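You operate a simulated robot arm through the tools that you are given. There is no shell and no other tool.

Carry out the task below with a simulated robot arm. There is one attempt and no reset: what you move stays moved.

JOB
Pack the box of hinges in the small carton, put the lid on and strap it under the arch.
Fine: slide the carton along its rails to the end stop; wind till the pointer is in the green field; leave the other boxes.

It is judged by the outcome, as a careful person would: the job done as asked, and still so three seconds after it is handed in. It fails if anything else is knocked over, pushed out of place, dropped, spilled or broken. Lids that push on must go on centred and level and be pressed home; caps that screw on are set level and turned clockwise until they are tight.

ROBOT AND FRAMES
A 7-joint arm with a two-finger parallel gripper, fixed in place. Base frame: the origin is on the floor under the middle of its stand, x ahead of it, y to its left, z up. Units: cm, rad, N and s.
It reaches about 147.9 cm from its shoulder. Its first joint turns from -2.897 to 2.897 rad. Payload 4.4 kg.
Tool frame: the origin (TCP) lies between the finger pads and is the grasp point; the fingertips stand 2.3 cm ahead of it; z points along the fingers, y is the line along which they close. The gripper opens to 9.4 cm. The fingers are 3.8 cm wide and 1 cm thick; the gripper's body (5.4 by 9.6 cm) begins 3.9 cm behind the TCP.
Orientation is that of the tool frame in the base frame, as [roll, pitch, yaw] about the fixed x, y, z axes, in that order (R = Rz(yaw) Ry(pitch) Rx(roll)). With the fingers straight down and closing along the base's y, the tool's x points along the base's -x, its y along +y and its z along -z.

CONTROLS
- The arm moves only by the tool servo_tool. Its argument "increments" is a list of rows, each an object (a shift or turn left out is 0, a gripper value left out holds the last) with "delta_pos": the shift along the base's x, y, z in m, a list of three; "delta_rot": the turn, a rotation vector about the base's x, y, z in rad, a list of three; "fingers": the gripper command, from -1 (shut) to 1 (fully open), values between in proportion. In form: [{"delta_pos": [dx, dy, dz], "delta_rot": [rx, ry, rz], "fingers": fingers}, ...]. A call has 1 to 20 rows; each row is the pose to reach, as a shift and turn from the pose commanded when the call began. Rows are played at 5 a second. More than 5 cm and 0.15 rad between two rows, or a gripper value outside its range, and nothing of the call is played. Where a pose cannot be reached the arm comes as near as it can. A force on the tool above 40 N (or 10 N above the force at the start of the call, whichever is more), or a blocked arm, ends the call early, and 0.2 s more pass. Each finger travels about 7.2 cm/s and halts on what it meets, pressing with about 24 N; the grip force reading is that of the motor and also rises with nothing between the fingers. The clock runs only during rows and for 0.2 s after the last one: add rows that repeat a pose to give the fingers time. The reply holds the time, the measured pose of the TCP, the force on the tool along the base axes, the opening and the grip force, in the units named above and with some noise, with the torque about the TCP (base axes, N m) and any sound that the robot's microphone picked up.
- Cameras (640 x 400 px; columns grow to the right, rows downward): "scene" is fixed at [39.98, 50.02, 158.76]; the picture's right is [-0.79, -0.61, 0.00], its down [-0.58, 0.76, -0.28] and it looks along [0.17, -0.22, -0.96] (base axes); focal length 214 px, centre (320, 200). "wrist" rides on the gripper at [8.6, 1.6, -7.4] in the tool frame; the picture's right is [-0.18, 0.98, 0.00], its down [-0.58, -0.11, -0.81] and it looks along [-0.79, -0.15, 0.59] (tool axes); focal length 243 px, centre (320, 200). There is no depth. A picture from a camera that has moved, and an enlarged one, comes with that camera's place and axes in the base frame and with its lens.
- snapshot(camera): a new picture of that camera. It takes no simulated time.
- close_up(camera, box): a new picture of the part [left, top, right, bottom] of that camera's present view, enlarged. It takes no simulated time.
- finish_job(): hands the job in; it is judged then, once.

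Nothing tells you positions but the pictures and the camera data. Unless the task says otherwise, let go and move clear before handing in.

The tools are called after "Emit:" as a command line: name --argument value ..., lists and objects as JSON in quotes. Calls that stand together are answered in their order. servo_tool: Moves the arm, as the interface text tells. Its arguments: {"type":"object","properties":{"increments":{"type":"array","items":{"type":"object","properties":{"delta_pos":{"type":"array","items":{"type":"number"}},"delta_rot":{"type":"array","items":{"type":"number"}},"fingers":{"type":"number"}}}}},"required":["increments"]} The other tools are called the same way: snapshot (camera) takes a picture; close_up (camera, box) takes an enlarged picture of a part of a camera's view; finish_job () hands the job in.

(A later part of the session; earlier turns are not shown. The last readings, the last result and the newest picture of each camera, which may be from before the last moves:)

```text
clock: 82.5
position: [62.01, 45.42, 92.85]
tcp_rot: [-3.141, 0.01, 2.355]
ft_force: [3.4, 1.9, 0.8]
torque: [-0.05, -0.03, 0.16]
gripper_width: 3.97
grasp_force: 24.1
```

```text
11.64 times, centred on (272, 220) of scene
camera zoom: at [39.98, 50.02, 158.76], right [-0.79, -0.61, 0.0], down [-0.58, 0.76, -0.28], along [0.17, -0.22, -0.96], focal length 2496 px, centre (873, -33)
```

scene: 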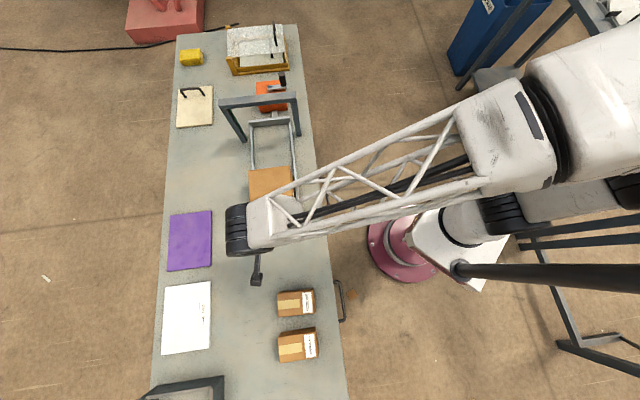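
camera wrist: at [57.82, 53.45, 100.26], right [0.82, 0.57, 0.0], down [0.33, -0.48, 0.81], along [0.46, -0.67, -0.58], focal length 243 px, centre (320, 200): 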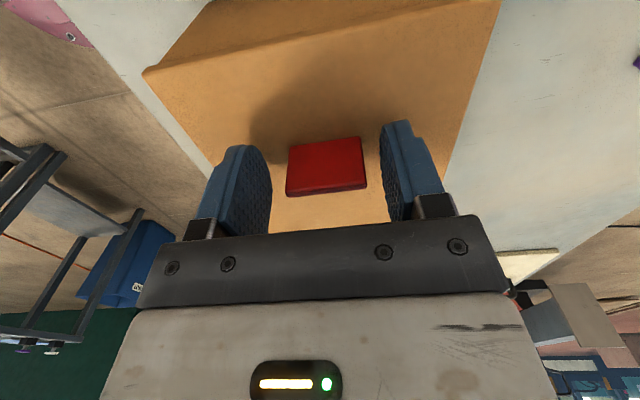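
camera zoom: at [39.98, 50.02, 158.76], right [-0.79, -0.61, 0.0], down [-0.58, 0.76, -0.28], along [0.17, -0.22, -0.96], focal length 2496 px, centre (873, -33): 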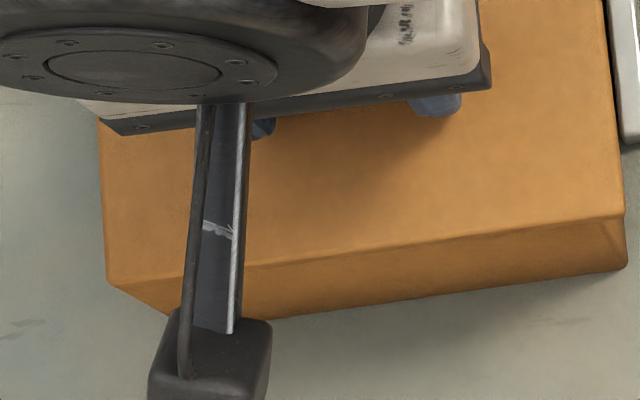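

The carton itself was just dragged about 4 mm along with the lid, which a loose lid could not do. So the plug is inside the carton with about ±6 mm of play: the lid is on and seated, and only centring remains. I'll move the lid back to the carton's middle.

Emit:
servo_tool --increments '[{"delta_pos": [0.0014, 0.0014, 0], "fingers": -0.3}, {"delta_pos": [0.0028, 0.0028, 0], "fingers": -0.3}, {"delta_pos": [0.0042, 0.0042, 0], "fingers": -0.3}, {"delta_pos": [0.0042, 0.0042, 0], "fingers": -0.3}]'

Emit:
close_up --camera "scene" --box '[245, 205, 300, 235]'

Emit:
close_up --camera "scene" --box '[235, 130, 315, 240]'

```text
clock: 83.5
position: [62.41, 45.89, 92.88]
tcp_rot: [3.141, 0.008, 2.356]
ft_force: [0.0, 0.3, -0.9]
torque: [0.06, 0.04, -0.04]
gripper_width: 3.97
grasp_force: 24.1
```

```text
11.64 times, centred on (272, 220) of scene
camera zoom: at [39.98, 50.02, 158.76], right [-0.79, -0.61, 0.0], down [-0.58, 0.76, -0.28], along [0.17, -0.22, -0.96], focal length 2496 px, centre (873, -33)
```

zoom: 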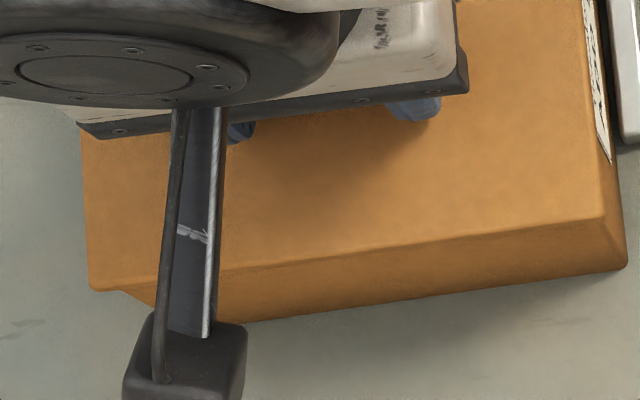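

```text
3.64 times, centred on (275, 185) of scene
camera zoom: at [39.98, 50.02, 158.76], right [-0.79, -0.61, 0.0], down [-0.58, 0.76, -0.28], along [0.17, -0.22, -0.96], focal length 780 px, centre (484, 254)
```

zoom: 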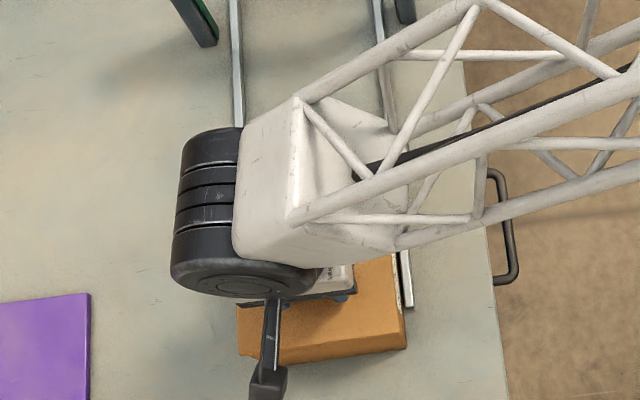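

The lid is back to about centred on the carton: near overhang ≈ 0.21 cm, rear ≈ 0.22 cm. I'll open the jaws, lift and verify from behind.

Emit:
servo_tool --increments '[{"delta_pos": [0, 0, -0.001], "fingers": -0.3}, {"delta_pos": [0, 0, -0.001], "fingers": -0.1}, {"delta_pos": [0, 0, -0.001], "fingers": 0.1}, {"delta_pos": [0, 0, -0.001], "fingers": 0.3}, {"delta_pos": [0, 0, 0.02], "fingers": 0.3}, {"delta_pos": [0, 0, 0.05], "fingers": 0.3}, {"delta_pos": [-0.02, 0.02, 0.055], "fingers": 0.0}, {"delta_pos": [-0.05, 0.05, 0.055], "fingers": -0.5}, {"delta_pos": [-0.075, 0.075, 0.055], "fingers": -1}, {"delta_pos": [-0.075, 0.075, 0.055], "fingers": -1}]'

Emit:
close_up --camera "wrist" --box '[220, 50, 450, 190]'

Emit:
close_up --camera "scene" --box '[245, 205, 300, 235]'

Emit:
close_up --camera "scene" --box '[235, 130, 315, 240]'

```text
clock: 85.7
position: [54.77, 53.45, 98.49]
tcp_rot: [-3.14, 0.007, 2.357]
ft_force: [0.1, -0.7, -0.1]
torque: [-0.01, -0.02, 0.01]
gripper_width: 0.0
grasp_force: 24.2
```

```text
2.78 times, centred on (335, 120) of wrist
camera zoom: at [49.86, 60.65, 105.74], right [0.82, 0.57, 0.0], down [0.33, -0.48, 0.81], along [0.46, -0.67, -0.58], focal length 675 px, centre (278, 423)
```

zoom: 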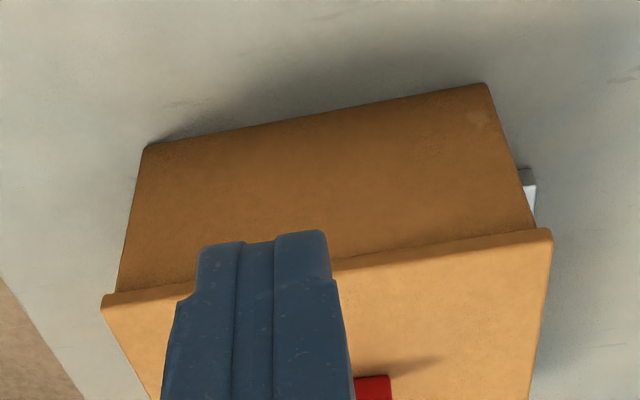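

```text
11.64 times, centred on (272, 220) of scene
camera zoom: at [39.98, 50.02, 158.76], right [-0.79, -0.61, 0.0], down [-0.58, 0.76, -0.28], along [0.17, -0.22, -0.96], focal length 2496 px, centre (873, -33)
```

zoom: 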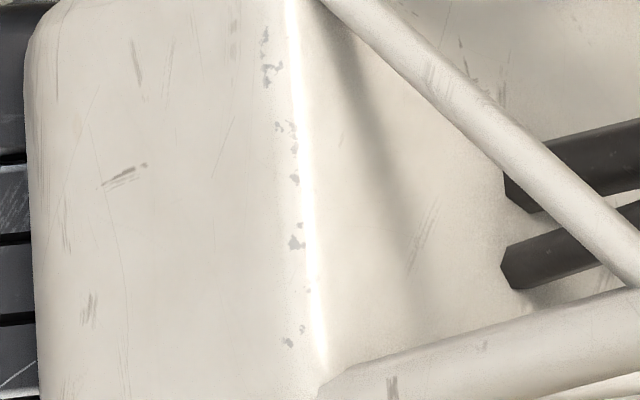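

```text
3.64 times, centred on (275, 185) of scene
camera zoom: at [39.98, 50.02, 158.76], right [-0.79, -0.61, 0.0], down [-0.58, 0.76, -0.28], along [0.17, -0.22, -0.96], focal length 780 px, centre (484, 254)
```

zoom: 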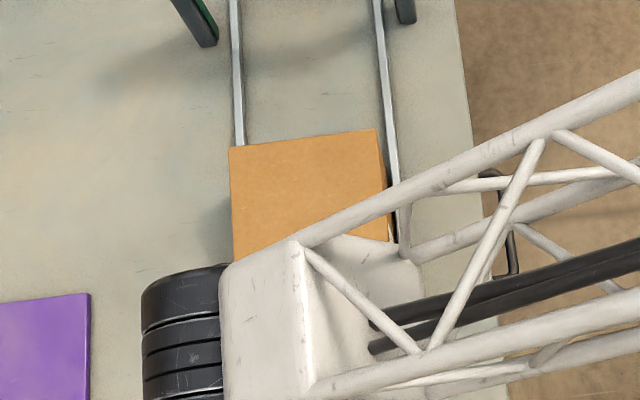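

Emit:
close_up --camera "wrist" --box '[250, 130, 300, 165]'

Emit:
close_up --camera "wrist" --box '[390, 110, 440, 145]'

```text
11.43 times, centred on (275, 148) of wrist
camera zoom: at [49.86, 60.65, 105.74], right [0.82, 0.57, 0.0], down [0.33, -0.48, 0.81], along [0.46, -0.67, -0.58], focal length 2773 px, centre (834, 800)
```

zoom: 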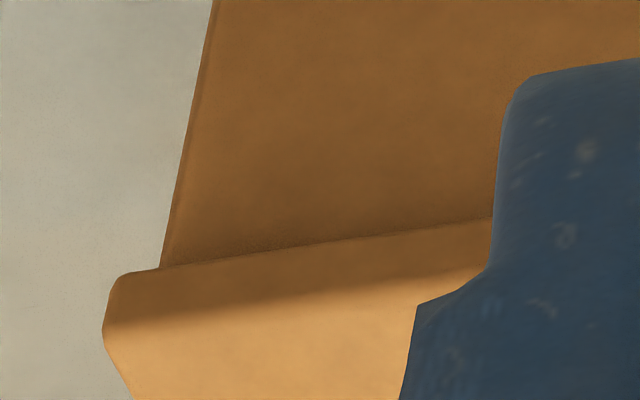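

```text
11.43 times, centred on (415, 128) of wrist
camera zoom: at [49.86, 60.65, 105.74], right [0.82, 0.57, 0.0], down [0.33, -0.48, 0.81], along [0.46, -0.67, -0.58], focal length 2773 px, centre (-766, 1029)
```

zoom: 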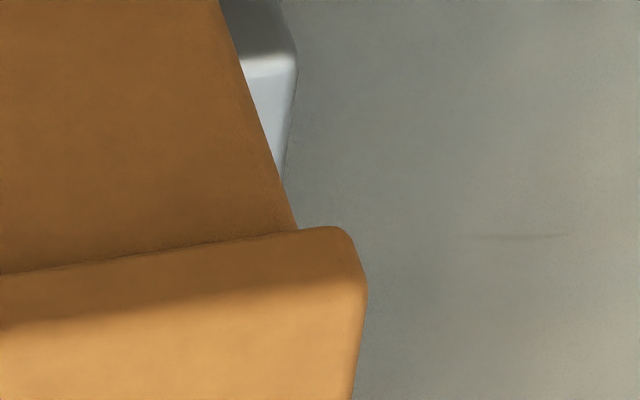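

Seen from behind, the overhang is now equal on both sides to within half a millimetre, and the seam is tight. Next is the push: I'll tilt the hand so the fingertips lead, go down behind the carton at mid-height and then push along the rails.

Emit:
servo_tool --increments '[{"delta_pos": [0, 0, -0.02], "delta_rot": [-0.08, -0.08, 0], "fingers": -1}, {"delta_pos": [0, 0, -0.05], "delta_rot": [-0.165, -0.165, 0], "fingers": -1}, {"delta_pos": [0, 0, -0.08], "delta_rot": [-0.2475, -0.2475, 0], "fingers": -1}, {"delta_pos": [0, 0, -0.11], "delta_rot": [-0.2475, -0.2475, 0], "fingers": -1}, {"delta_pos": [0, 0, -0.13], "delta_rot": [-0.2475, -0.2475, 0], "fingers": -1}, {"delta_pos": [0, 0, -0.135], "delta_rot": [-0.2475, -0.2475, 0], "fingers": -1}, {"delta_pos": [0, 0, -0.135], "delta_rot": [-0.2475, -0.2475, 0], "fingers": -1}]'

Emit:
snapshot --camera "wrist"

Emit:
close_up --camera "scene" --box '[220, 130, 340, 260]'

```text
clock: 87.2
position: [55.04, 53.69, 84.97]
tcp_rot: [-3.139, 0.357, 2.356]
ft_force: [-0.6, -0.3, 0.1]
torque: [0.02, -0.01, -0.02]
gripper_width: 0.0
grasp_force: 24.1
```

```text
taken
camera wrist: at [48.75, 62.43, 88.96], right [0.82, 0.57, 0.06], down [0.11, -0.26, 0.96], along [0.57, -0.78, -0.28], focal length 243 px, centre (320, 200)
```

wrist: 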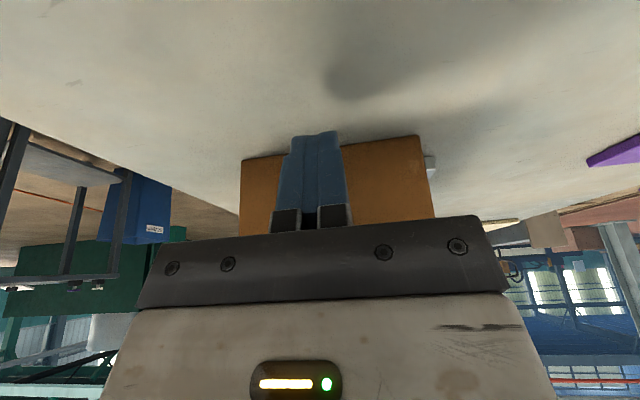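

```text
3.08 times, centred on (280, 195) of scene
camera zoom: at [39.98, 50.02, 158.76], right [-0.79, -0.61, 0.0], down [-0.58, 0.76, -0.28], along [0.17, -0.22, -0.96], focal length 660 px, centre (443, 215)
```

zoom: 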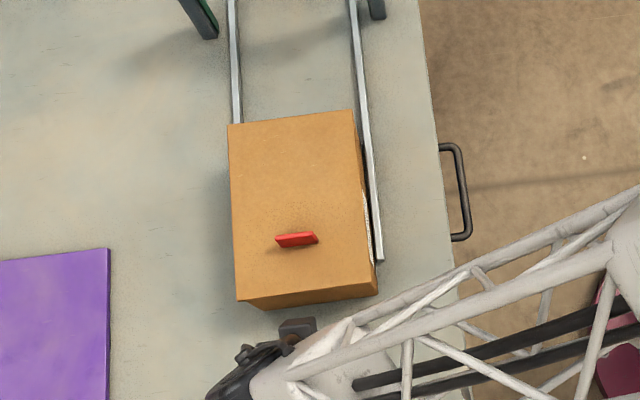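

The fingertips are behind the rear wall, centred and below the lid. I'll push slowly along the rail direction and check after the first few centimetres.

Emit:
servo_tool --increments '[{"delta_pos": [0.0071, -0.0071, 0], "fingers": -1}, {"delta_pos": [0.0141, -0.0141, 0], "fingers": -1}, {"delta_pos": [0.0198, -0.0198, 0], "fingers": -1}, {"delta_pos": [0.0255, -0.0255, 0], "fingers": -1}, {"delta_pos": [0.0311, -0.0311, 0], "fingers": -1}, {"delta_pos": [0.0368, -0.0368, 0], "fingers": -1}, {"delta_pos": [0.0424, -0.0424, 0], "fingers": -1}, {"delta_pos": [0.0481, -0.0481, 0], "fingers": -1}, {"delta_pos": [0.0537, -0.0537, 0], "fingers": -1}, {"delta_pos": [0.0537, -0.0537, 0], "fingers": -1}]'

Emit:
close_up --camera "scene" --box '[220, 80, 340, 260]'

Emit:
snapshot --camera "wrist"

```text
clock: 89.5
position: [60.21, 48.12, 85.04]
tcp_rot: [-3.14, 0.358, 2.356]
ft_force: [-1.1, 1.1, -1.6]
torque: [-0.02, 0.05, 0.0]
gripper_width: 0.0
grasp_force: 24.7
```

```text
2.22 times, centred on (280, 170) of scene
camera zoom: at [39.98, 50.02, 158.76], right [-0.79, -0.61, 0.0], down [-0.58, 0.76, -0.28], along [0.17, -0.22, -0.96], focal length 477 px, centre (409, 267)
```

zoom: 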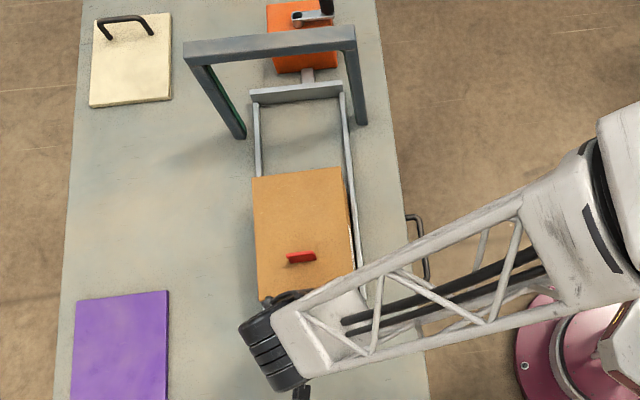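

```text
taken
camera wrist: at [53.87, 56.89, 88.9], right [0.82, 0.57, 0.06], down [0.11, -0.26, 0.96], along [0.57, -0.78, -0.28], focal length 243 px, centre (320, 200)
```

wrist: 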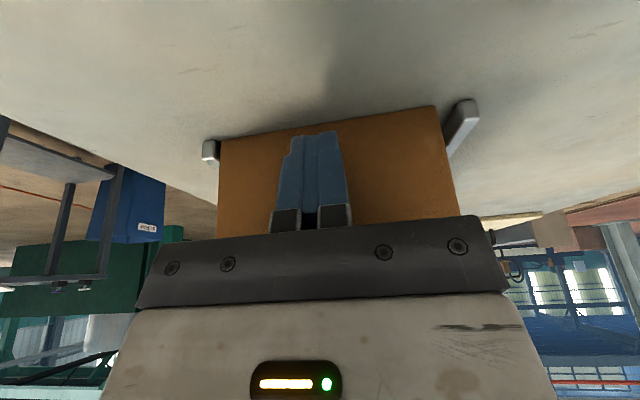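

The carton slides straight between its rails and the lid rides along. I'll push on for another 15 cm.

Emit:
servo_tool --increments '[{"delta_pos": [0.0071, -0.0071, 0], "fingers": -1}, {"delta_pos": [0.0141, -0.0141, 0], "fingers": -1}, {"delta_pos": [0.0212, -0.0212, 0], "fingers": -1}, {"delta_pos": [0.0283, -0.0283, 0], "fingers": -1}, {"delta_pos": [0.0354, -0.0354, 0], "fingers": -1}, {"delta_pos": [0.0424, -0.0424, 0], "fingers": -1}, {"delta_pos": [0.0495, -0.0495, 0], "fingers": -1}, {"delta_pos": [0.0566, -0.0566, 0], "fingers": -1}, {"delta_pos": [0.0636, -0.0636, 0], "fingers": -1}, {"delta_pos": [0.0707, -0.0707, 0], "fingers": -1}, {"delta_pos": [0.0778, -0.0778, 0], "fingers": -1}, {"delta_pos": [0.0849, -0.0849, 0], "fingers": -1}, {"delta_pos": [0.0919, -0.0919, 0], "fingers": -1}, {"delta_pos": [0.099, -0.099, 0], "fingers": -1}, {"delta_pos": [0.1061, -0.1061, 0], "fingers": -1}, {"delta_pos": [0.1061, -0.1061, 0], "fingers": -1}]'

Emit:
close_up --camera "scene" --box '[220, 60, 340, 240]'

Emit:
snapshot --camera "wrist"

```text
clock: 92.8
position: [70.93, 37.52, 84.95]
tcp_rot: [-3.139, 0.357, 2.357]
ft_force: [-0.4, 1.5, 1.0]
torque: [0.02, 0.0, 0.06]
gripper_width: 0.01
grasp_force: 23.8
```

```text
2.22 times, centred on (280, 150) of scene
camera zoom: at [39.98, 50.02, 158.76], right [-0.79, -0.61, 0.0], down [-0.58, 0.76, -0.28], along [0.17, -0.22, -0.96], focal length 477 px, centre (409, 311)
```

zoom: 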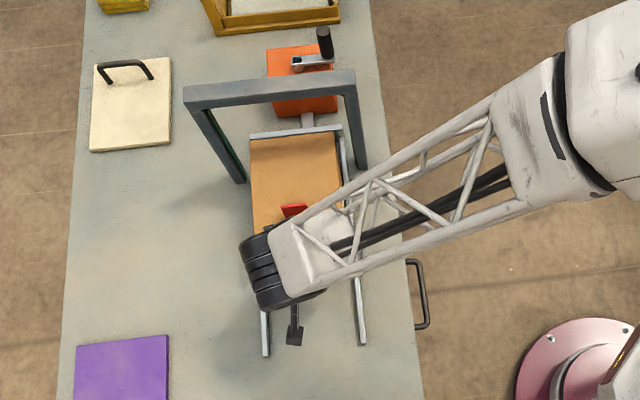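

```text
taken
camera wrist: at [64.53, 46.17, 88.81], right [0.82, 0.57, 0.06], down [0.11, -0.26, 0.96], along [0.57, -0.78, -0.28], focal length 243 px, centre (320, 200)
```

wrist: 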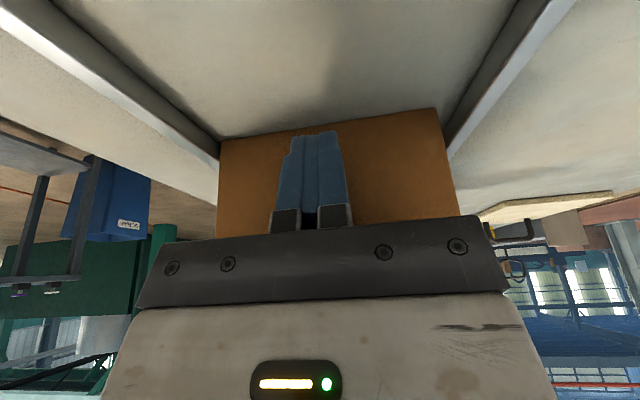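

About 5 cm remain. I'll close the gap at a slower pace until the stop is felt.

Emit:
servo_tool --increments '[{"delta_pos": [0.0035, -0.0035, 0], "fingers": -1}, {"delta_pos": [0.0071, -0.0071, 0], "fingers": -1}, {"delta_pos": [0.0106, -0.0106, 0], "fingers": -1}, {"delta_pos": [0.0141, -0.0141, 0], "fingers": -1}, {"delta_pos": [0.0177, -0.0177, 0], "fingers": -1}, {"delta_pos": [0.0212, -0.0212, 0], "fingers": -1}, {"delta_pos": [0.0247, -0.0247, 0], "fingers": -1}, {"delta_pos": [0.0283, -0.0283, 0], "fingers": -1}, {"delta_pos": [0.0304, -0.0304, 0], "fingers": -1}, {"delta_pos": [0.0325, -0.0325, 0], "fingers": -1}]'

Emit:
close_up --camera "scene" --box '[230, 70, 310, 150]'

```text
clock: 95.0
position: [74.08, 34.22, 84.92]
tcp_rot: [-3.139, 0.356, 2.357]
ft_force: [-1.3, 2.2, 0.4]
torque: [0.04, 0.0, 0.03]
gripper_width: 0.0
grasp_force: 23.5
```

```text
5.00 times, centred on (270, 110) of scene
camera zoom: at [39.98, 50.02, 158.76], right [-0.79, -0.61, 0.0], down [-0.58, 0.76, -0.28], along [0.17, -0.22, -0.96], focal length 1072 px, centre (570, 650)
```

zoom: 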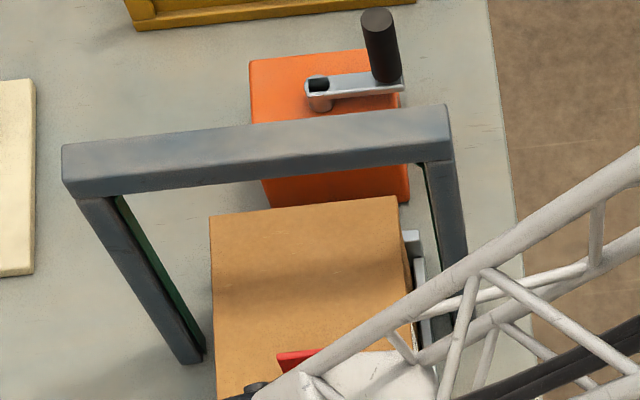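

Emit:
servo_tool --increments '[{"delta_pos": [0.0014, -0.0014, 0], "fingers": -1}, {"delta_pos": [0.0028, -0.0028, 0], "fingers": -1}, {"delta_pos": [0.0042, -0.0042, 0], "fingers": -1}, {"delta_pos": [0.0057, -0.0057, 0], "fingers": -1}, {"delta_pos": [0.0057, -0.0057, 0], "fingers": -1}]'

```text
clock: 96.2
position: [74.65, 33.87, 84.88]
tcp_rot: [-3.14, 0.358, 2.359]
ft_force: [-19.4, 17.9, 5.5]
torque: [0.2, 0.2, 0.0]
gripper_width: 0.0
grasp_force: 24.2
```

The force rose to 26 N, so the carton is against the end stop. I'll back away and look.

Emit:
servo_tool --increments '[{"delta_pos": [-0.0028, 0.0028, 0], "fingers": -1}, {"delta_pos": [-0.0106, 0.0106, 0], "fingers": -1}, {"delta_pos": [-0.0247, 0.0247, 0], "fingers": -1}, {"delta_pos": [-0.0354, 0.0354, 0.03], "fingers": -1}, {"delta_pos": [-0.0424, 0.0424, 0.07], "fingers": -1}, {"delta_pos": [-0.0495, 0.0495, 0.11], "fingers": -1}, {"delta_pos": [-0.0566, 0.0566, 0.14], "delta_rot": [0.085, 0.085, 0], "fingers": -1}, {"delta_pos": [-0.0566, 0.0566, 0.17], "delta_rot": [0.17, 0.17, 0], "fingers": -1}, {"delta_pos": [-0.0566, 0.0566, 0.19], "delta_rot": [0.252, 0.252, 0], "fingers": -1}, {"delta_pos": [-0.0566, 0.0566, 0.19], "delta_rot": [0.252, 0.252, 0], "fingers": -1}]'

Emit:
snapshot --camera "wrist"

Emit:
close_up --camera "scene" --box '[230, 70, 320, 170]'

```text
clock: 98.5
position: [69.0, 39.46, 103.77]
tcp_rot: [-3.14, -0.001, 2.357]
ft_force: [0.5, -0.7, -0.2]
torque: [-0.02, 0.0, 0.0]
gripper_width: 0.0
grasp_force: 23.9
```

```text
taken
camera wrist: at [64.15, 46.67, 111.18], right [0.82, 0.57, 0.0], down [0.33, -0.49, 0.81], along [0.46, -0.67, -0.59], focal length 243 px, centre (320, 200)
```

wrist: 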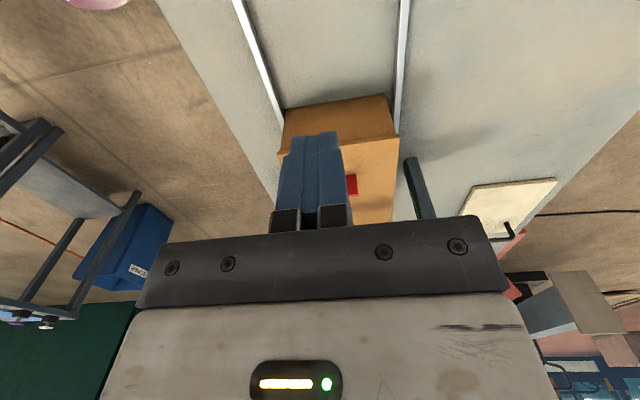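

```text
4.00 times, centred on (275, 120) of scene
camera zoom: at [39.98, 50.02, 158.76], right [-0.79, -0.61, 0.0], down [-0.58, 0.76, -0.28], along [0.17, -0.22, -0.96], focal length 858 px, centre (500, 520)
```

zoom: 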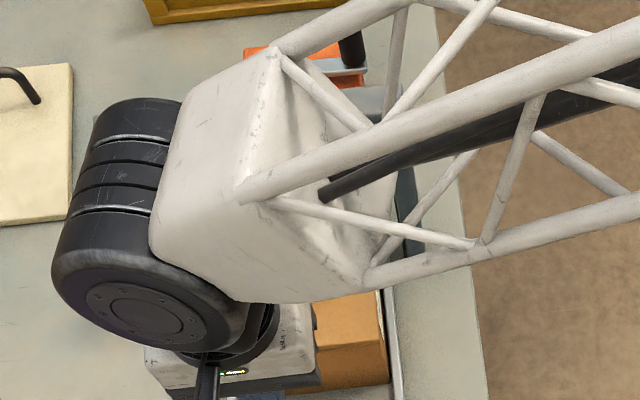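

The carton is against the stop under the arch. I'll now raise the hand and move round to the robot's side of the orange winder to see the gauge and crank.

Emit:
servo_tool --increments '[{"delta_pos": [-0.01, 0.0, 0.04], "delta_rot": [0, 0, 0.0], "fingers": -1}, {"delta_pos": [-0.02, -0.01, 0.08], "delta_rot": [0, 0, 0.1], "fingers": -1}, {"delta_pos": [-0.025, -0.045, 0.09], "delta_rot": [0, 0, 0.22], "fingers": -1}, {"delta_pos": [-0.025, -0.085, 0.09], "delta_rot": [0, 0, 0.34], "fingers": -1}, {"delta_pos": [-0.025, -0.125, 0.09], "delta_rot": [0, 0, 0.46], "fingers": -1}, {"delta_pos": [-0.025, -0.165, 0.09], "delta_rot": [0, 0, 0.58], "fingers": -1}, {"delta_pos": [-0.02, -0.205, 0.09], "delta_rot": [0, 0, 0.7], "fingers": -1}, {"delta_pos": [-0.015, -0.245, 0.09], "delta_rot": [0, 0, 0.82], "fingers": -1}, {"delta_pos": [-0.01, -0.285, 0.09], "delta_rot": [0, 0, 0.94], "fingers": -1}, {"delta_pos": [-0.005, -0.325, 0.09], "delta_rot": [0, 0, 1.06], "fingers": -1}, {"delta_pos": [0.0, -0.365, 0.08], "delta_rot": [0, 0, 1.18], "fingers": -1}, {"delta_pos": [0.005, -0.405, 0.06], "delta_rot": [0, 0, 1.3], "fingers": -1}, {"delta_pos": [0.01, -0.445, 0.04], "delta_rot": [0, 0, 1.42], "fingers": -1}, {"delta_pos": [0.015, -0.485, 0.02], "delta_rot": [0, 0, 1.54], "fingers": -1}, {"delta_pos": [0.024, -0.525, 0.01], "delta_rot": [0, 0, 1.571], "fingers": -1}, {"delta_pos": [0.024, -0.543, 0.01], "delta_rot": [0, 0, 1.571], "fingers": -1}, {"delta_pos": [0.024, -0.543, 0.01], "delta_rot": [0, 0, 1.571], "fingers": -1}]'

Emit:
snapshot --camera "wrist"

Emit:
close_up --camera "scene" --box '[210, 60, 330, 180]'

```text
clock: 102.0
position: [71.55, -14.95, 104.85]
tcp_rot: [-3.141, 0.0, -2.354]
ft_force: [0.1, -0.8, 0.6]
torque: [0.0, -0.03, -0.03]
gripper_width: 0.0
grasp_force: 24.1
```

```text
taken
camera wrist: at [64.27, -19.94, 112.18], right [-0.57, 0.82, 0.0], down [0.49, 0.33, 0.81], along [0.67, 0.46, -0.59], focal length 243 px, centre (320, 200)
```

wrist: 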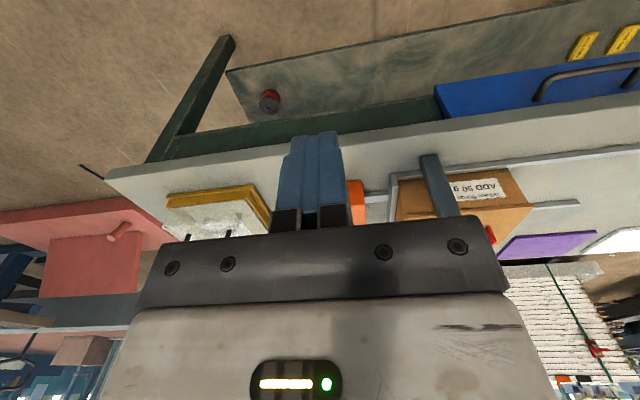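

```text
3.33 times, centred on (270, 120) of scene
camera zoom: at [39.98, 50.02, 158.76], right [-0.79, -0.61, 0.0], down [-0.58, 0.76, -0.28], along [0.17, -0.22, -0.96], focal length 715 px, centre (487, 467)
```

zoom: 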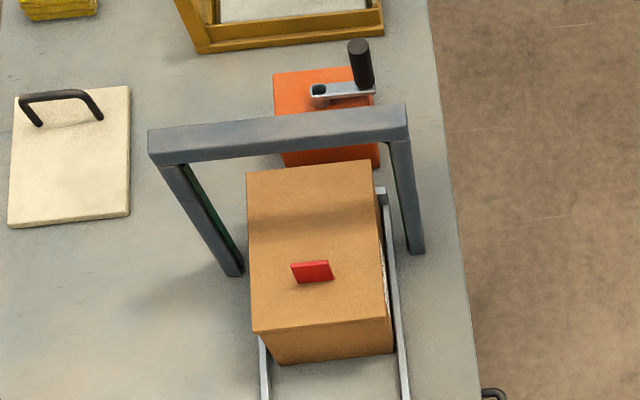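

The carton sits under the arch against the stop with its lid on. The closed fingers hide the winder, so I'll open them and look again.

Emit:
servo_tool --increments '[{"delta_pos": [0, 0, 0], "fingers": 1}, {"delta_pos": [0, 0, 0], "fingers": 1}, {"delta_pos": [0, 0, 0], "fingers": 1}, {"delta_pos": [0, 0, 0], "fingers": 1}]'

Emit:
snapshot --camera "wrist"

Emit:
close_up --camera "wrist" --box '[250, 120, 420, 230]'

Emit:
close_up --camera "scene" --box '[240, 65, 310, 115]'

Emit:
close_up --camera "scene" --box '[230, 90, 310, 170]'

```text
clock: 103.0
position: [71.37, -14.92, 104.85]
tcp_rot: [-3.141, 0.001, -2.356]
ft_force: [0.7, -0.4, 0.1]
torque: [-0.01, 0.0, 0.03]
gripper_width: 9.41
grasp_force: 0.0
```

```text
taken
camera wrist: at [64.26, -19.91, 112.17], right [-0.57, 0.82, 0.0], down [0.49, 0.33, 0.81], along [0.67, 0.46, -0.59], focal length 243 px, centre (320, 200)
```

wrist: 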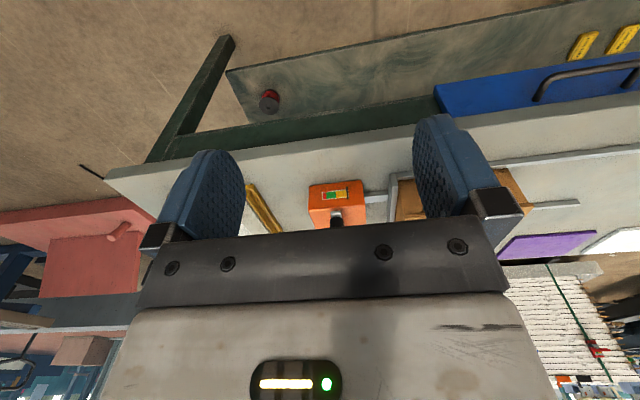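

```text
3.64 times, centred on (335, 175) of wrist
camera zoom: at [64.26, -19.91, 112.17], right [-0.57, 0.82, 0.0], down [0.49, 0.33, 0.81], along [0.67, 0.46, -0.59], focal length 882 px, centre (266, 291)
```

zoom: 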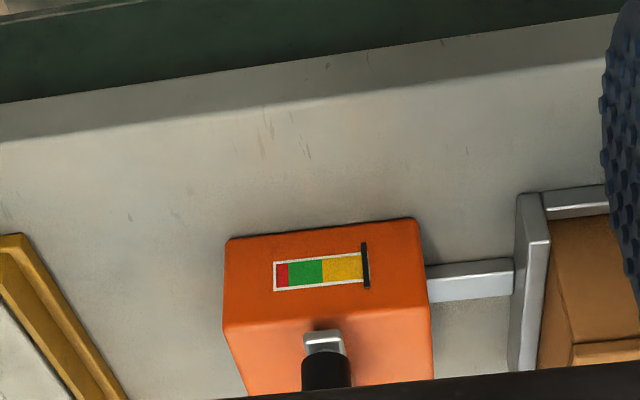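

```text
8.00 times, centred on (275, 90) of scene
camera zoom: at [39.98, 50.02, 158.76], right [-0.79, -0.61, 0.0], down [-0.58, 0.76, -0.28], along [0.17, -0.22, -0.96], focal length 1716 px, centre (680, 1080)
```

zoom: 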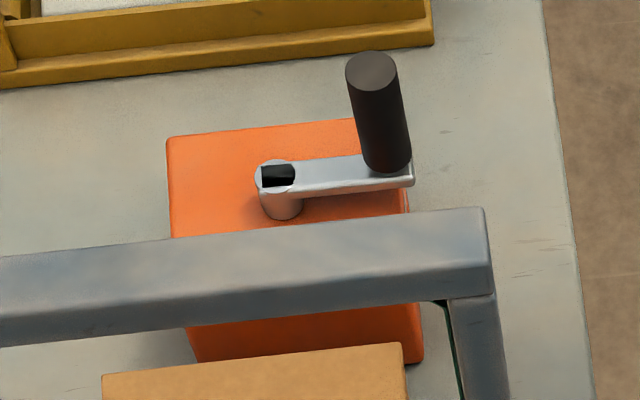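

```text
5.00 times, centred on (270, 130) of scene
camera zoom: at [39.98, 50.02, 158.76], right [-0.79, -0.61, 0.0], down [-0.58, 0.76, -0.28], along [0.17, -0.22, -0.96], focal length 1072 px, centre (570, 550)
```

zoom: 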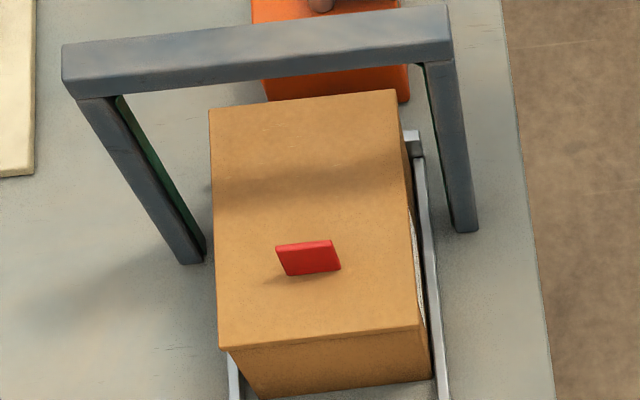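

The carton front touches the stop. The gauge pointer stands at the start of yellow and green lies next, so I need to wind about a gauge-field and a half. The crank's knob is vertical, near (94, 4), about 5.7 cm on the robot side of its hub near (97.8, 8). I'll move above the knob.

Emit:
servo_tool --increments '[{"delta_pos": [0.028, 0.024, 0], "fingers": 0.3}, {"delta_pos": [0.056, 0.047, 0], "fingers": 0.3}, {"delta_pos": [0.085, 0.071, 0], "fingers": 0.3}, {"delta_pos": [0.113, 0.094, 0], "fingers": 0.3}, {"delta_pos": [0.141, 0.118, 0], "fingers": 0.3}, {"delta_pos": [0.17, 0.142, 0], "fingers": 0.3}, {"delta_pos": [0.198, 0.165, 0], "fingers": 0.3}, {"delta_pos": [0.225, 0.188, 0], "fingers": 0.3}, {"delta_pos": [0.225, 0.188, 0], "fingers": 0.3}, {"delta_pos": [0.225, 0.188, 0], "fingers": 0.3}]'

Emit:
snapshot --camera "wrist"

Emit:
close_up --camera "wrist" --box '[200, 0, 440, 150]'

Emit:
close_up --camera "scene" --box '[220, 40, 340, 130]'

```text
clock: 105.2
position: [93.81, 3.7, 104.67]
tcp_rot: [-3.139, 0.002, -2.357]
ft_force: [-1.0, 0.1, -0.4]
torque: [-0.01, -0.01, -0.01]
gripper_width: 6.13
grasp_force: 0.1
```

```text
taken
camera wrist: at [86.59, -1.3, 112.11], right [-0.57, 0.82, 0.0], down [0.49, 0.33, 0.81], along [0.67, 0.46, -0.59], focal length 243 px, centre (320, 200)
```

wrist: 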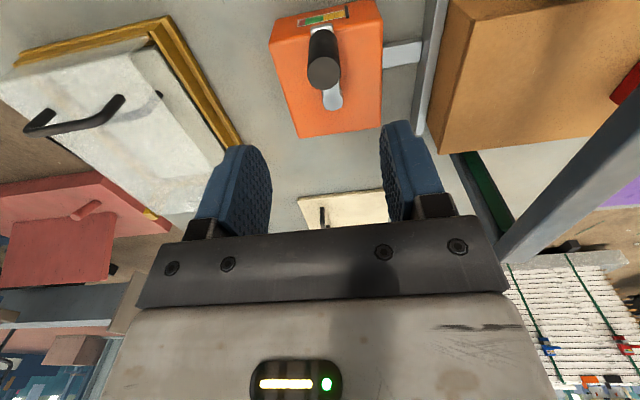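

```text
2.67 times, centred on (320, 75) of wrist
camera zoom: at [86.59, -1.3, 112.11], right [-0.57, 0.82, 0.0], down [0.49, 0.33, 0.81], along [0.67, 0.46, -0.59], focal length 647 px, centre (320, 533)
```

zoom: 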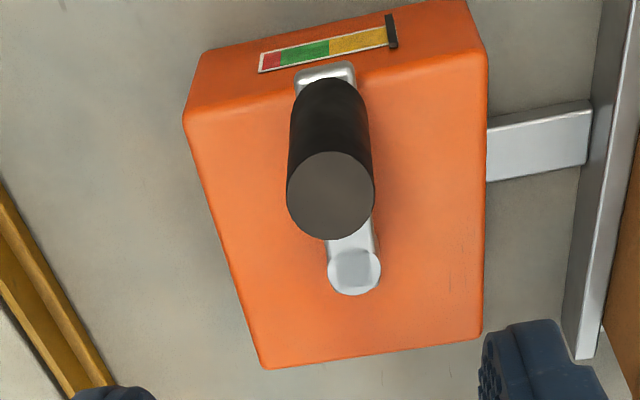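

```text
4.44 times, centred on (280, 85) of scene
camera zoom: at [39.98, 50.02, 158.76], right [-0.79, -0.61, 0.0], down [-0.58, 0.76, -0.28], along [0.17, -0.22, -0.96], focal length 953 px, centre (498, 711)
```

zoom: 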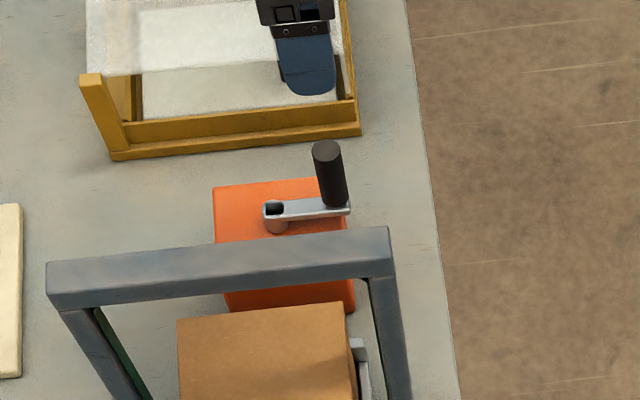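

The view is very clear: the knob is at about (94.0, 4.2), the hub near (98.0, 8.2), and the crank arm points towards the robot. The fingers will straddle the knob. I'll go down around it.

Emit:
servo_tool --increments '[{"delta_pos": [0.0018, 0.005, -0.03], "fingers": 0.2}, {"delta_pos": [0.0018, 0.005, -0.06], "fingers": 0.2}, {"delta_pos": [0.0018, 0.005, -0.085], "fingers": 0.2}, {"delta_pos": [0.0018, 0.005, -0.105], "fingers": 0.2}, {"delta_pos": [0.0018, 0.005, -0.12], "fingers": 0.2}, {"delta_pos": [0.0018, 0.005, -0.13], "fingers": 0.2}, {"delta_pos": [0.0018, 0.005, -0.134], "fingers": 0.2}, {"delta_pos": [0.0018, 0.005, -0.134], "fingers": 0.2}]'

Emit:
snapshot --camera "wrist"

Emit:
close_up --camera "wrist" --box '[190, 0, 460, 240]'

```text
clock: 107.0
position: [94.17, 4.12, 91.48]
tcp_rot: [-3.14, 0.001, -2.356]
ft_force: [0.4, -0.5, 0.1]
torque: [-0.04, -0.03, 0.0]
gripper_width: 5.64
grasp_force: 0.1
```

```text
taken
camera wrist: at [86.82, -0.8, 98.89], right [-0.57, 0.82, 0.0], down [0.49, 0.33, 0.81], along [0.67, 0.46, -0.59], focal length 243 px, centre (320, 200)
```

wrist: 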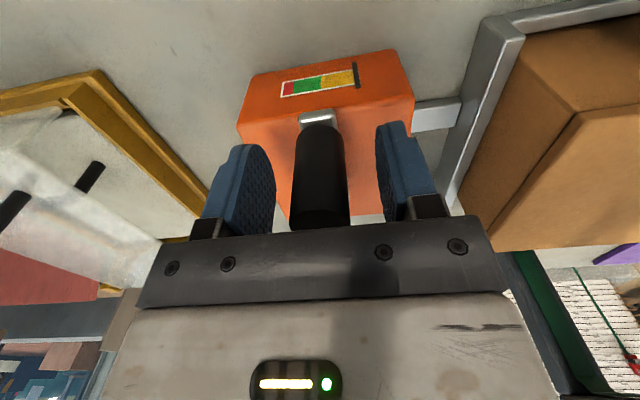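

```text
1.67 times, centred on (325, 120) of wrist
camera zoom: at [86.82, -0.8, 98.89], right [-0.57, 0.82, 0.0], down [0.49, 0.33, 0.81], along [0.67, 0.46, -0.59], focal length 404 px, centre (312, 333)
```

zoom: 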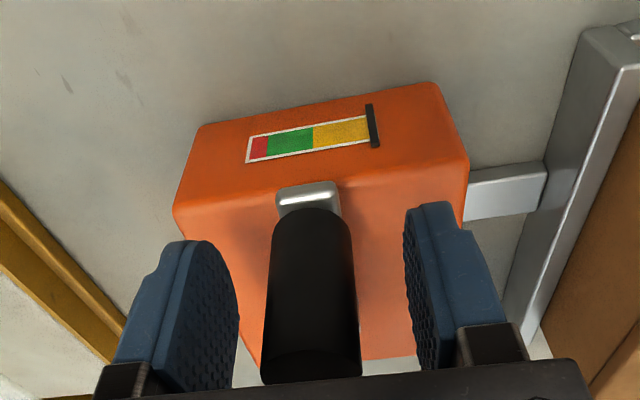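

The knob is nicely between the pads, and the gauge stays in view from here. I'll grip the knob.

Emit:
servo_tool --increments '[{"delta_pos": [0, 0, 0], "fingers": -0.2}, {"delta_pos": [0, 0, 0], "fingers": -0.6}, {"delta_pos": [0, 0, 0], "fingers": -0.8}, {"delta_pos": [0, 0, 0], "fingers": -0.8}]'

Emit:
close_up --camera "wrist" --box '[190, 0, 460, 240]'

```text
clock: 108.0
position: [93.99, 4.17, 91.52]
tcp_rot: [-3.14, 0.003, -2.357]
ft_force: [-5.2, 3.7, 1.6]
torque: [0.58, 0.61, -0.04]
gripper_width: 2.46
grasp_force: 45.1
```

```text
1.67 times, centred on (325, 120) of wrist
camera zoom: at [86.81, -0.79, 98.9], right [-0.57, 0.82, 0.0], down [0.49, 0.33, 0.81], along [0.67, 0.46, -0.59], focal length 404 px, centre (312, 333)
```

zoom: 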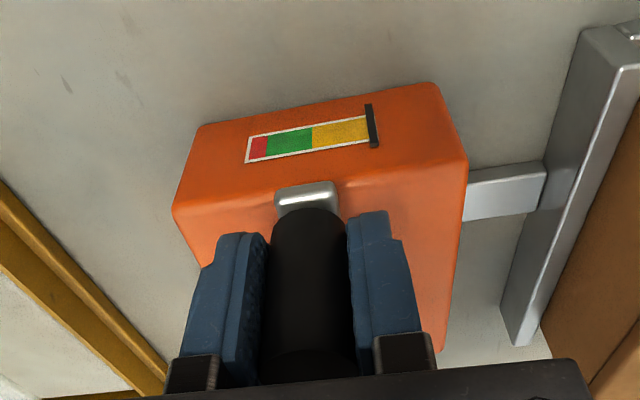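

The knob is held at 2.46 cm. I'll make a short clockwise test turn of 20° about the hub and check which way the pointer moves.

Emit:
servo_tool --increments '[{"delta_pos": [-0.00336, 0.00367, 0], "fingers": -0.8}, {"delta_pos": [-0.00639, 0.00761, 0], "fingers": -0.8}, {"delta_pos": [-0.00906, 0.0118, 0], "fingers": -0.8}, {"delta_pos": [-0.01135, 0.01622, 0], "fingers": -0.8}, {"delta_pos": [-0.01135, 0.01622, 0], "fingers": -0.8}]'

Emit:
close_up --camera "wrist" --box '[190, 0, 460, 240]'

Emit:
close_up --camera "scene" --box '[220, 60, 320, 160]'

```text
clock: 109.2
position: [92.91, 5.76, 91.59]
tcp_rot: [-3.141, 0.001, -2.356]
ft_force: [-10.1, -5.5, 3.2]
torque: [0.54, 0.52, -0.03]
gripper_width: 2.42
grasp_force: 44.9
stopped in row 5: the force on the tool passed its limit at 41 N (the readings are from after the stop); the commanded pose is now the measured one
```

```text
1.67 times, centred on (325, 120) of wrist
camera zoom: at [85.66, 0.86, 98.91], right [-0.56, 0.83, 0.0], down [0.49, 0.33, 0.81], along [0.67, 0.46, -0.59], focal length 404 px, centre (312, 333)
```

zoom: 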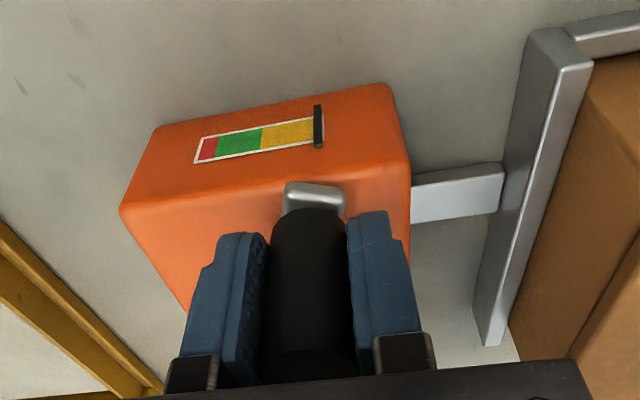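

```text
4.00 times, centred on (270, 110) of scene
camera zoom: at [39.98, 50.02, 158.76], right [-0.79, -0.61, 0.0], down [-0.58, 0.76, -0.28], along [0.17, -0.22, -0.96], focal length 858 px, centre (520, 560)
```

zoom: 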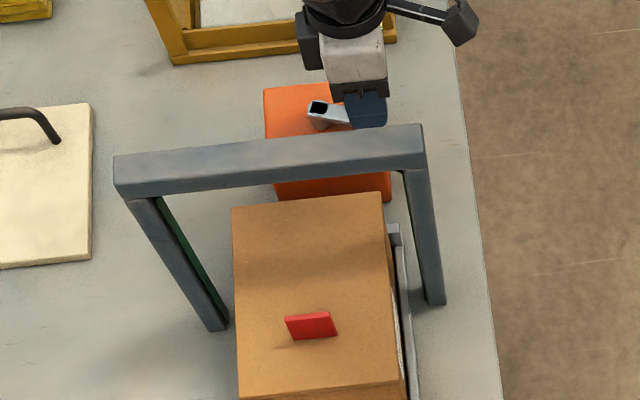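

The crank turned about 20° and the pointer barely moved, but the pull came near the force limit. I'll continue clockwise more slowly and watch the forces.

Emit:
servo_tool --increments '[{"delta_pos": [-0.0009, 0.0018, 0], "fingers": -0.8}, {"delta_pos": [-0.0017, 0.0037, 0], "fingers": -0.8}, {"delta_pos": [-0.0025, 0.0056, 0], "fingers": -0.8}, {"delta_pos": [-0.0031, 0.0075, 0], "fingers": -0.8}, {"delta_pos": [-0.0036, 0.0093, 0], "fingers": -0.8}]'

Emit:
close_up --camera "wrist" --box '[190, 0, 460, 240]'

```text
clock: 110.5
position: [92.57, 6.75, 91.59]
tcp_rot: [-3.142, 0.001, -2.357]
ft_force: [-15.2, -4.0, 17.5]
torque: [0.45, 0.71, -0.02]
gripper_width: 2.42
grasp_force: 44.7
```

```text
1.67 times, centred on (325, 120) of wrist
camera zoom: at [85.31, 1.79, 98.9], right [-0.57, 0.82, 0.0], down [0.49, 0.33, 0.81], along [0.67, 0.46, -0.59], focal length 404 px, centre (312, 333)
```

zoom: 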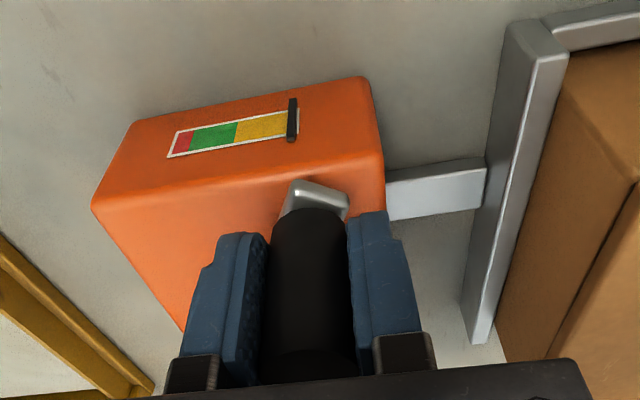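

The pointer has started moving into yellow, so clockwise is right, and about 3/4 turn more should bring it to mid-green. The force is almost purely radial, meaning my circle is slightly too tight. I'll ease outward and upward a touch and re-read.

Emit:
servo_tool --increments '[{"delta_pos": [-0.00115, -0.00033, 0.001], "fingers": -0.75}, {"delta_pos": [-0.00115, -0.00033, 0.001], "fingers": -0.75}]'

```text
clock: 111.2
position: [92.53, 6.71, 91.5]
tcp_rot: [-3.141, 0.001, -2.358]
ft_force: [10.3, 2.6, -3.7]
torque: [0.58, 0.63, -0.01]
gripper_width: 2.46
grasp_force: 44.9
stopped in row 2: the force on the tool passed its limit at 42 N (the readings are from after the stop); the commanded pose is now the measured one
```

The rigid clamp turns tiny path errors into large forces. I'll loosen the jaws to a close cage around the knob, about 2 mm of play, so it is pushed sideways but free radially.

Emit:
servo_tool --increments '[{"delta_pos": [0, 0, 0.0], "fingers": -0.42}, {"delta_pos": [0, 0, 0.0], "fingers": -0.42}, {"delta_pos": [0, 0, 0.0], "fingers": -0.42}]'

Emit:
close_up --camera "wrist" --box '[190, 0, 460, 240]'

```text
clock: 112.0
position: [92.43, 6.7, 91.46]
tcp_rot: [-3.14, 0.002, -2.357]
ft_force: [-0.2, -0.4, 0.0]
torque: [0.01, 0.01, -0.01]
gripper_width: 2.75
grasp_force: 0.0
```

```text
1.67 times, centred on (325, 120) of wrist
camera zoom: at [85.27, 1.77, 98.92], right [-0.57, 0.82, 0.0], down [0.49, 0.33, 0.81], along [0.67, 0.46, -0.59], focal length 404 px, centre (312, 333)
```

zoom: 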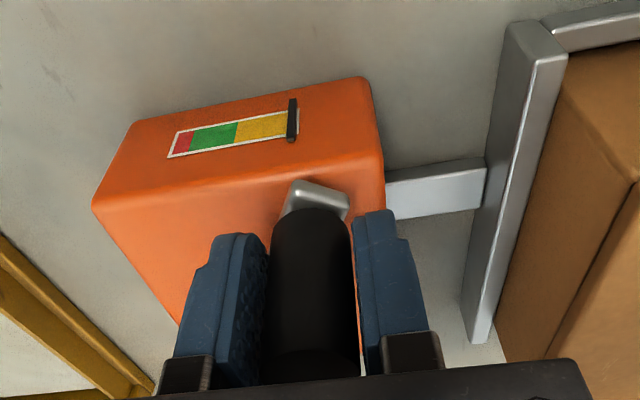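

The crank holds by itself with the jaws loose. I'll continue clockwise, now turning the hand with the crank so the pads always push along the direction of motion.

Emit:
servo_tool --increments '[{"delta_pos": [-0.0007, 0.0029, 0], "delta_rot": [0, 0, -0.05], "fingers": -0.42}, {"delta_pos": [-0.0013, 0.0059, 0], "delta_rot": [0, 0, -0.102], "fingers": -0.42}, {"delta_pos": [-0.0018, 0.009, 0], "delta_rot": [0, 0, -0.154], "fingers": -0.42}, {"delta_pos": [-0.0021, 0.0121, 0], "delta_rot": [0, 0, -0.207], "fingers": -0.42}, {"delta_pos": [-0.0022, 0.0152, 0], "delta_rot": [0, 0, -0.259], "fingers": -0.42}, {"delta_pos": [-0.0022, 0.0183, 0], "delta_rot": [0, 0, -0.311], "fingers": -0.42}, {"delta_pos": [-0.002, 0.0214, 0], "delta_rot": [0, 0, -0.364], "fingers": -0.42}, {"delta_pos": [-0.0017, 0.0244, 0], "delta_rot": [0, 0, -0.416], "fingers": -0.42}]'

Emit:
snapshot --camera "wrist"

Emit:
close_up --camera "scene" --box '[220, 60, 320, 160]'

```text
clock: 113.8
position: [92.49, 9.27, 91.56]
tcp_rot: [-3.139, 0.003, -2.772]
ft_force: [0.4, -0.7, 0.3]
torque: [0.03, 0.05, 0.0]
gripper_width: 2.77
grasp_force: 0.3
```

```text
taken
camera wrist: at [83.79, 7.62, 98.96], right [-0.18, 0.98, 0.0], down [0.58, 0.11, 0.81], along [0.79, 0.15, -0.59], focal length 243 px, centre (320, 200)
```

wrist: 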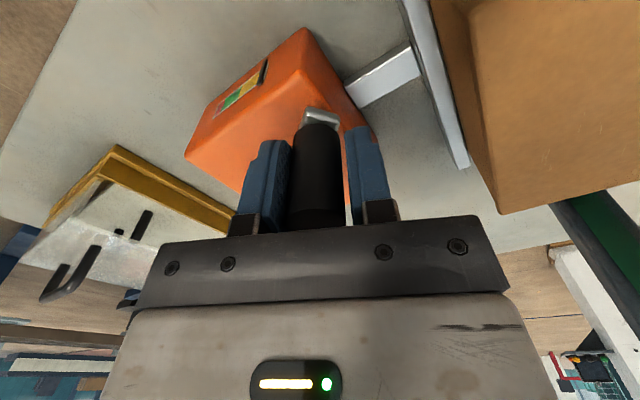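

```text
4.00 times, centred on (270, 110) of scene
camera zoom: at [39.98, 50.02, 158.76], right [-0.79, -0.61, 0.0], down [-0.58, 0.76, -0.28], along [0.17, -0.22, -0.96], focal length 858 px, centre (520, 560)
```

zoom: 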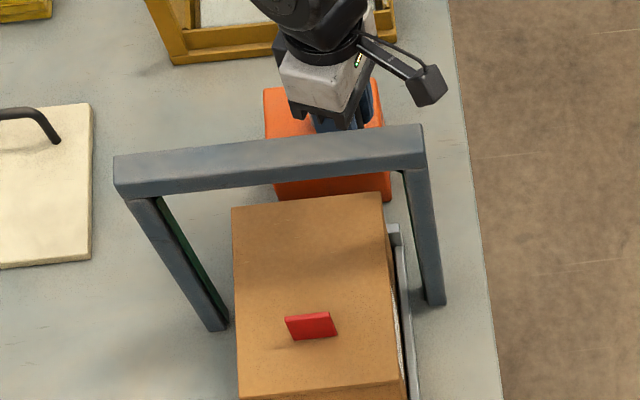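

Smooth, with almost no force. I'll check the gauge.

Emit:
close_up --camera "wrist" --box '[170, 10, 390, 150]'

```text
2.86 times, centred on (280, 80) of wrist
camera zoom: at [83.79, 7.62, 98.96], right [-0.18, 0.98, 0.0], down [0.58, 0.11, 0.81], along [0.79, 0.15, -0.59], focal length 693 px, centre (434, 543)
```

zoom: 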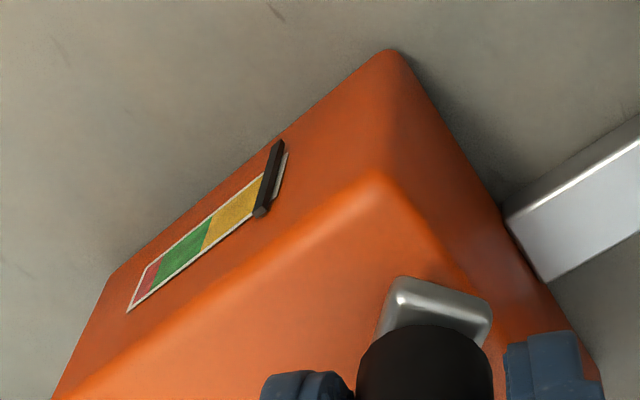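

The pointer has moved a bit further into yellow, roughly in step with the crank: mid-green should come at about 260° in total, and I'm at about 53°. I'll continue, limiting the hand's turn to keep the camera clear of the arch.

Emit:
servo_tool --increments '[{"delta_pos": [0.0005, 0.0031, 0], "delta_rot": [0, 0, -0.045], "fingers": -0.42}, {"delta_pos": [0.0012, 0.0061, 0], "delta_rot": [0, 0, -0.09], "fingers": -0.42}, {"delta_pos": [0.002, 0.0091, 0], "delta_rot": [0, 0, -0.135], "fingers": -0.42}, {"delta_pos": [0.003, 0.012, 0], "delta_rot": [0, 0, -0.18], "fingers": -0.42}, {"delta_pos": [0.0041, 0.0149, 0], "delta_rot": [0, 0, -0.18], "fingers": -0.42}, {"delta_pos": [0.0054, 0.0177, 0], "delta_rot": [0, 0, -0.18], "fingers": -0.42}, {"delta_pos": [0.0069, 0.0205, 0], "delta_rot": [0, 0, -0.18], "fingers": -0.42}, {"delta_pos": [0.0084, 0.0232, 0], "delta_rot": [0, 0, -0.18], "fingers": -0.42}, {"delta_pos": [0.0101, 0.0258, 0], "delta_rot": [0, 0, -0.18], "fingers": -0.42}]'

Emit:
snapshot --camera "wrist"

Emit:
close_up --camera "scene" --box '[220, 60, 320, 160]'

```text
clock: 115.8
position: [93.22, 11.71, 91.55]
tcp_rot: [-3.138, 0.003, -2.952]
ft_force: [-0.3, -0.6, -0.2]
torque: [0.02, 0.01, 0.01]
gripper_width: 2.75
grasp_force: 0.6
```

```text
taken
camera wrist: at [84.52, 11.69, 98.89], right [0.0, 1.0, 0.0], down [0.59, 0.0, 0.81], along [0.81, 0.0, -0.59], focal length 243 px, centre (320, 200)
```

wrist: 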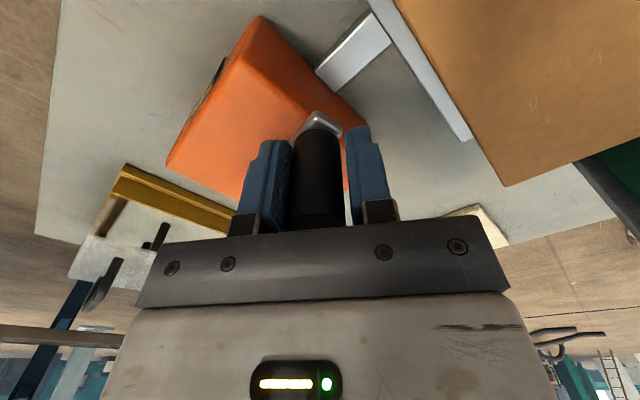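

```text
4.00 times, centred on (270, 110) of scene
camera zoom: at [39.98, 50.02, 158.76], right [-0.79, -0.61, 0.0], down [-0.58, 0.76, -0.28], along [0.17, -0.22, -0.96], focal length 858 px, centre (520, 560)
```

zoom: 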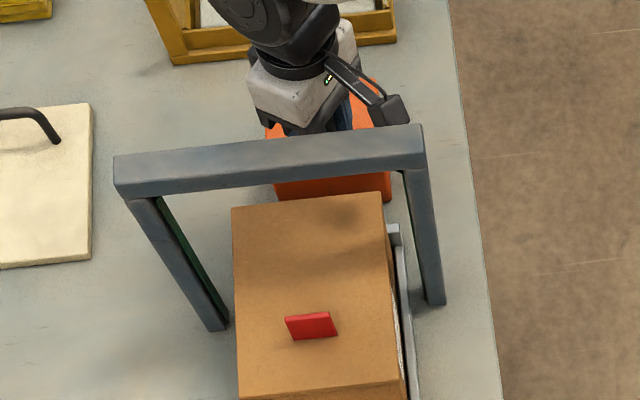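

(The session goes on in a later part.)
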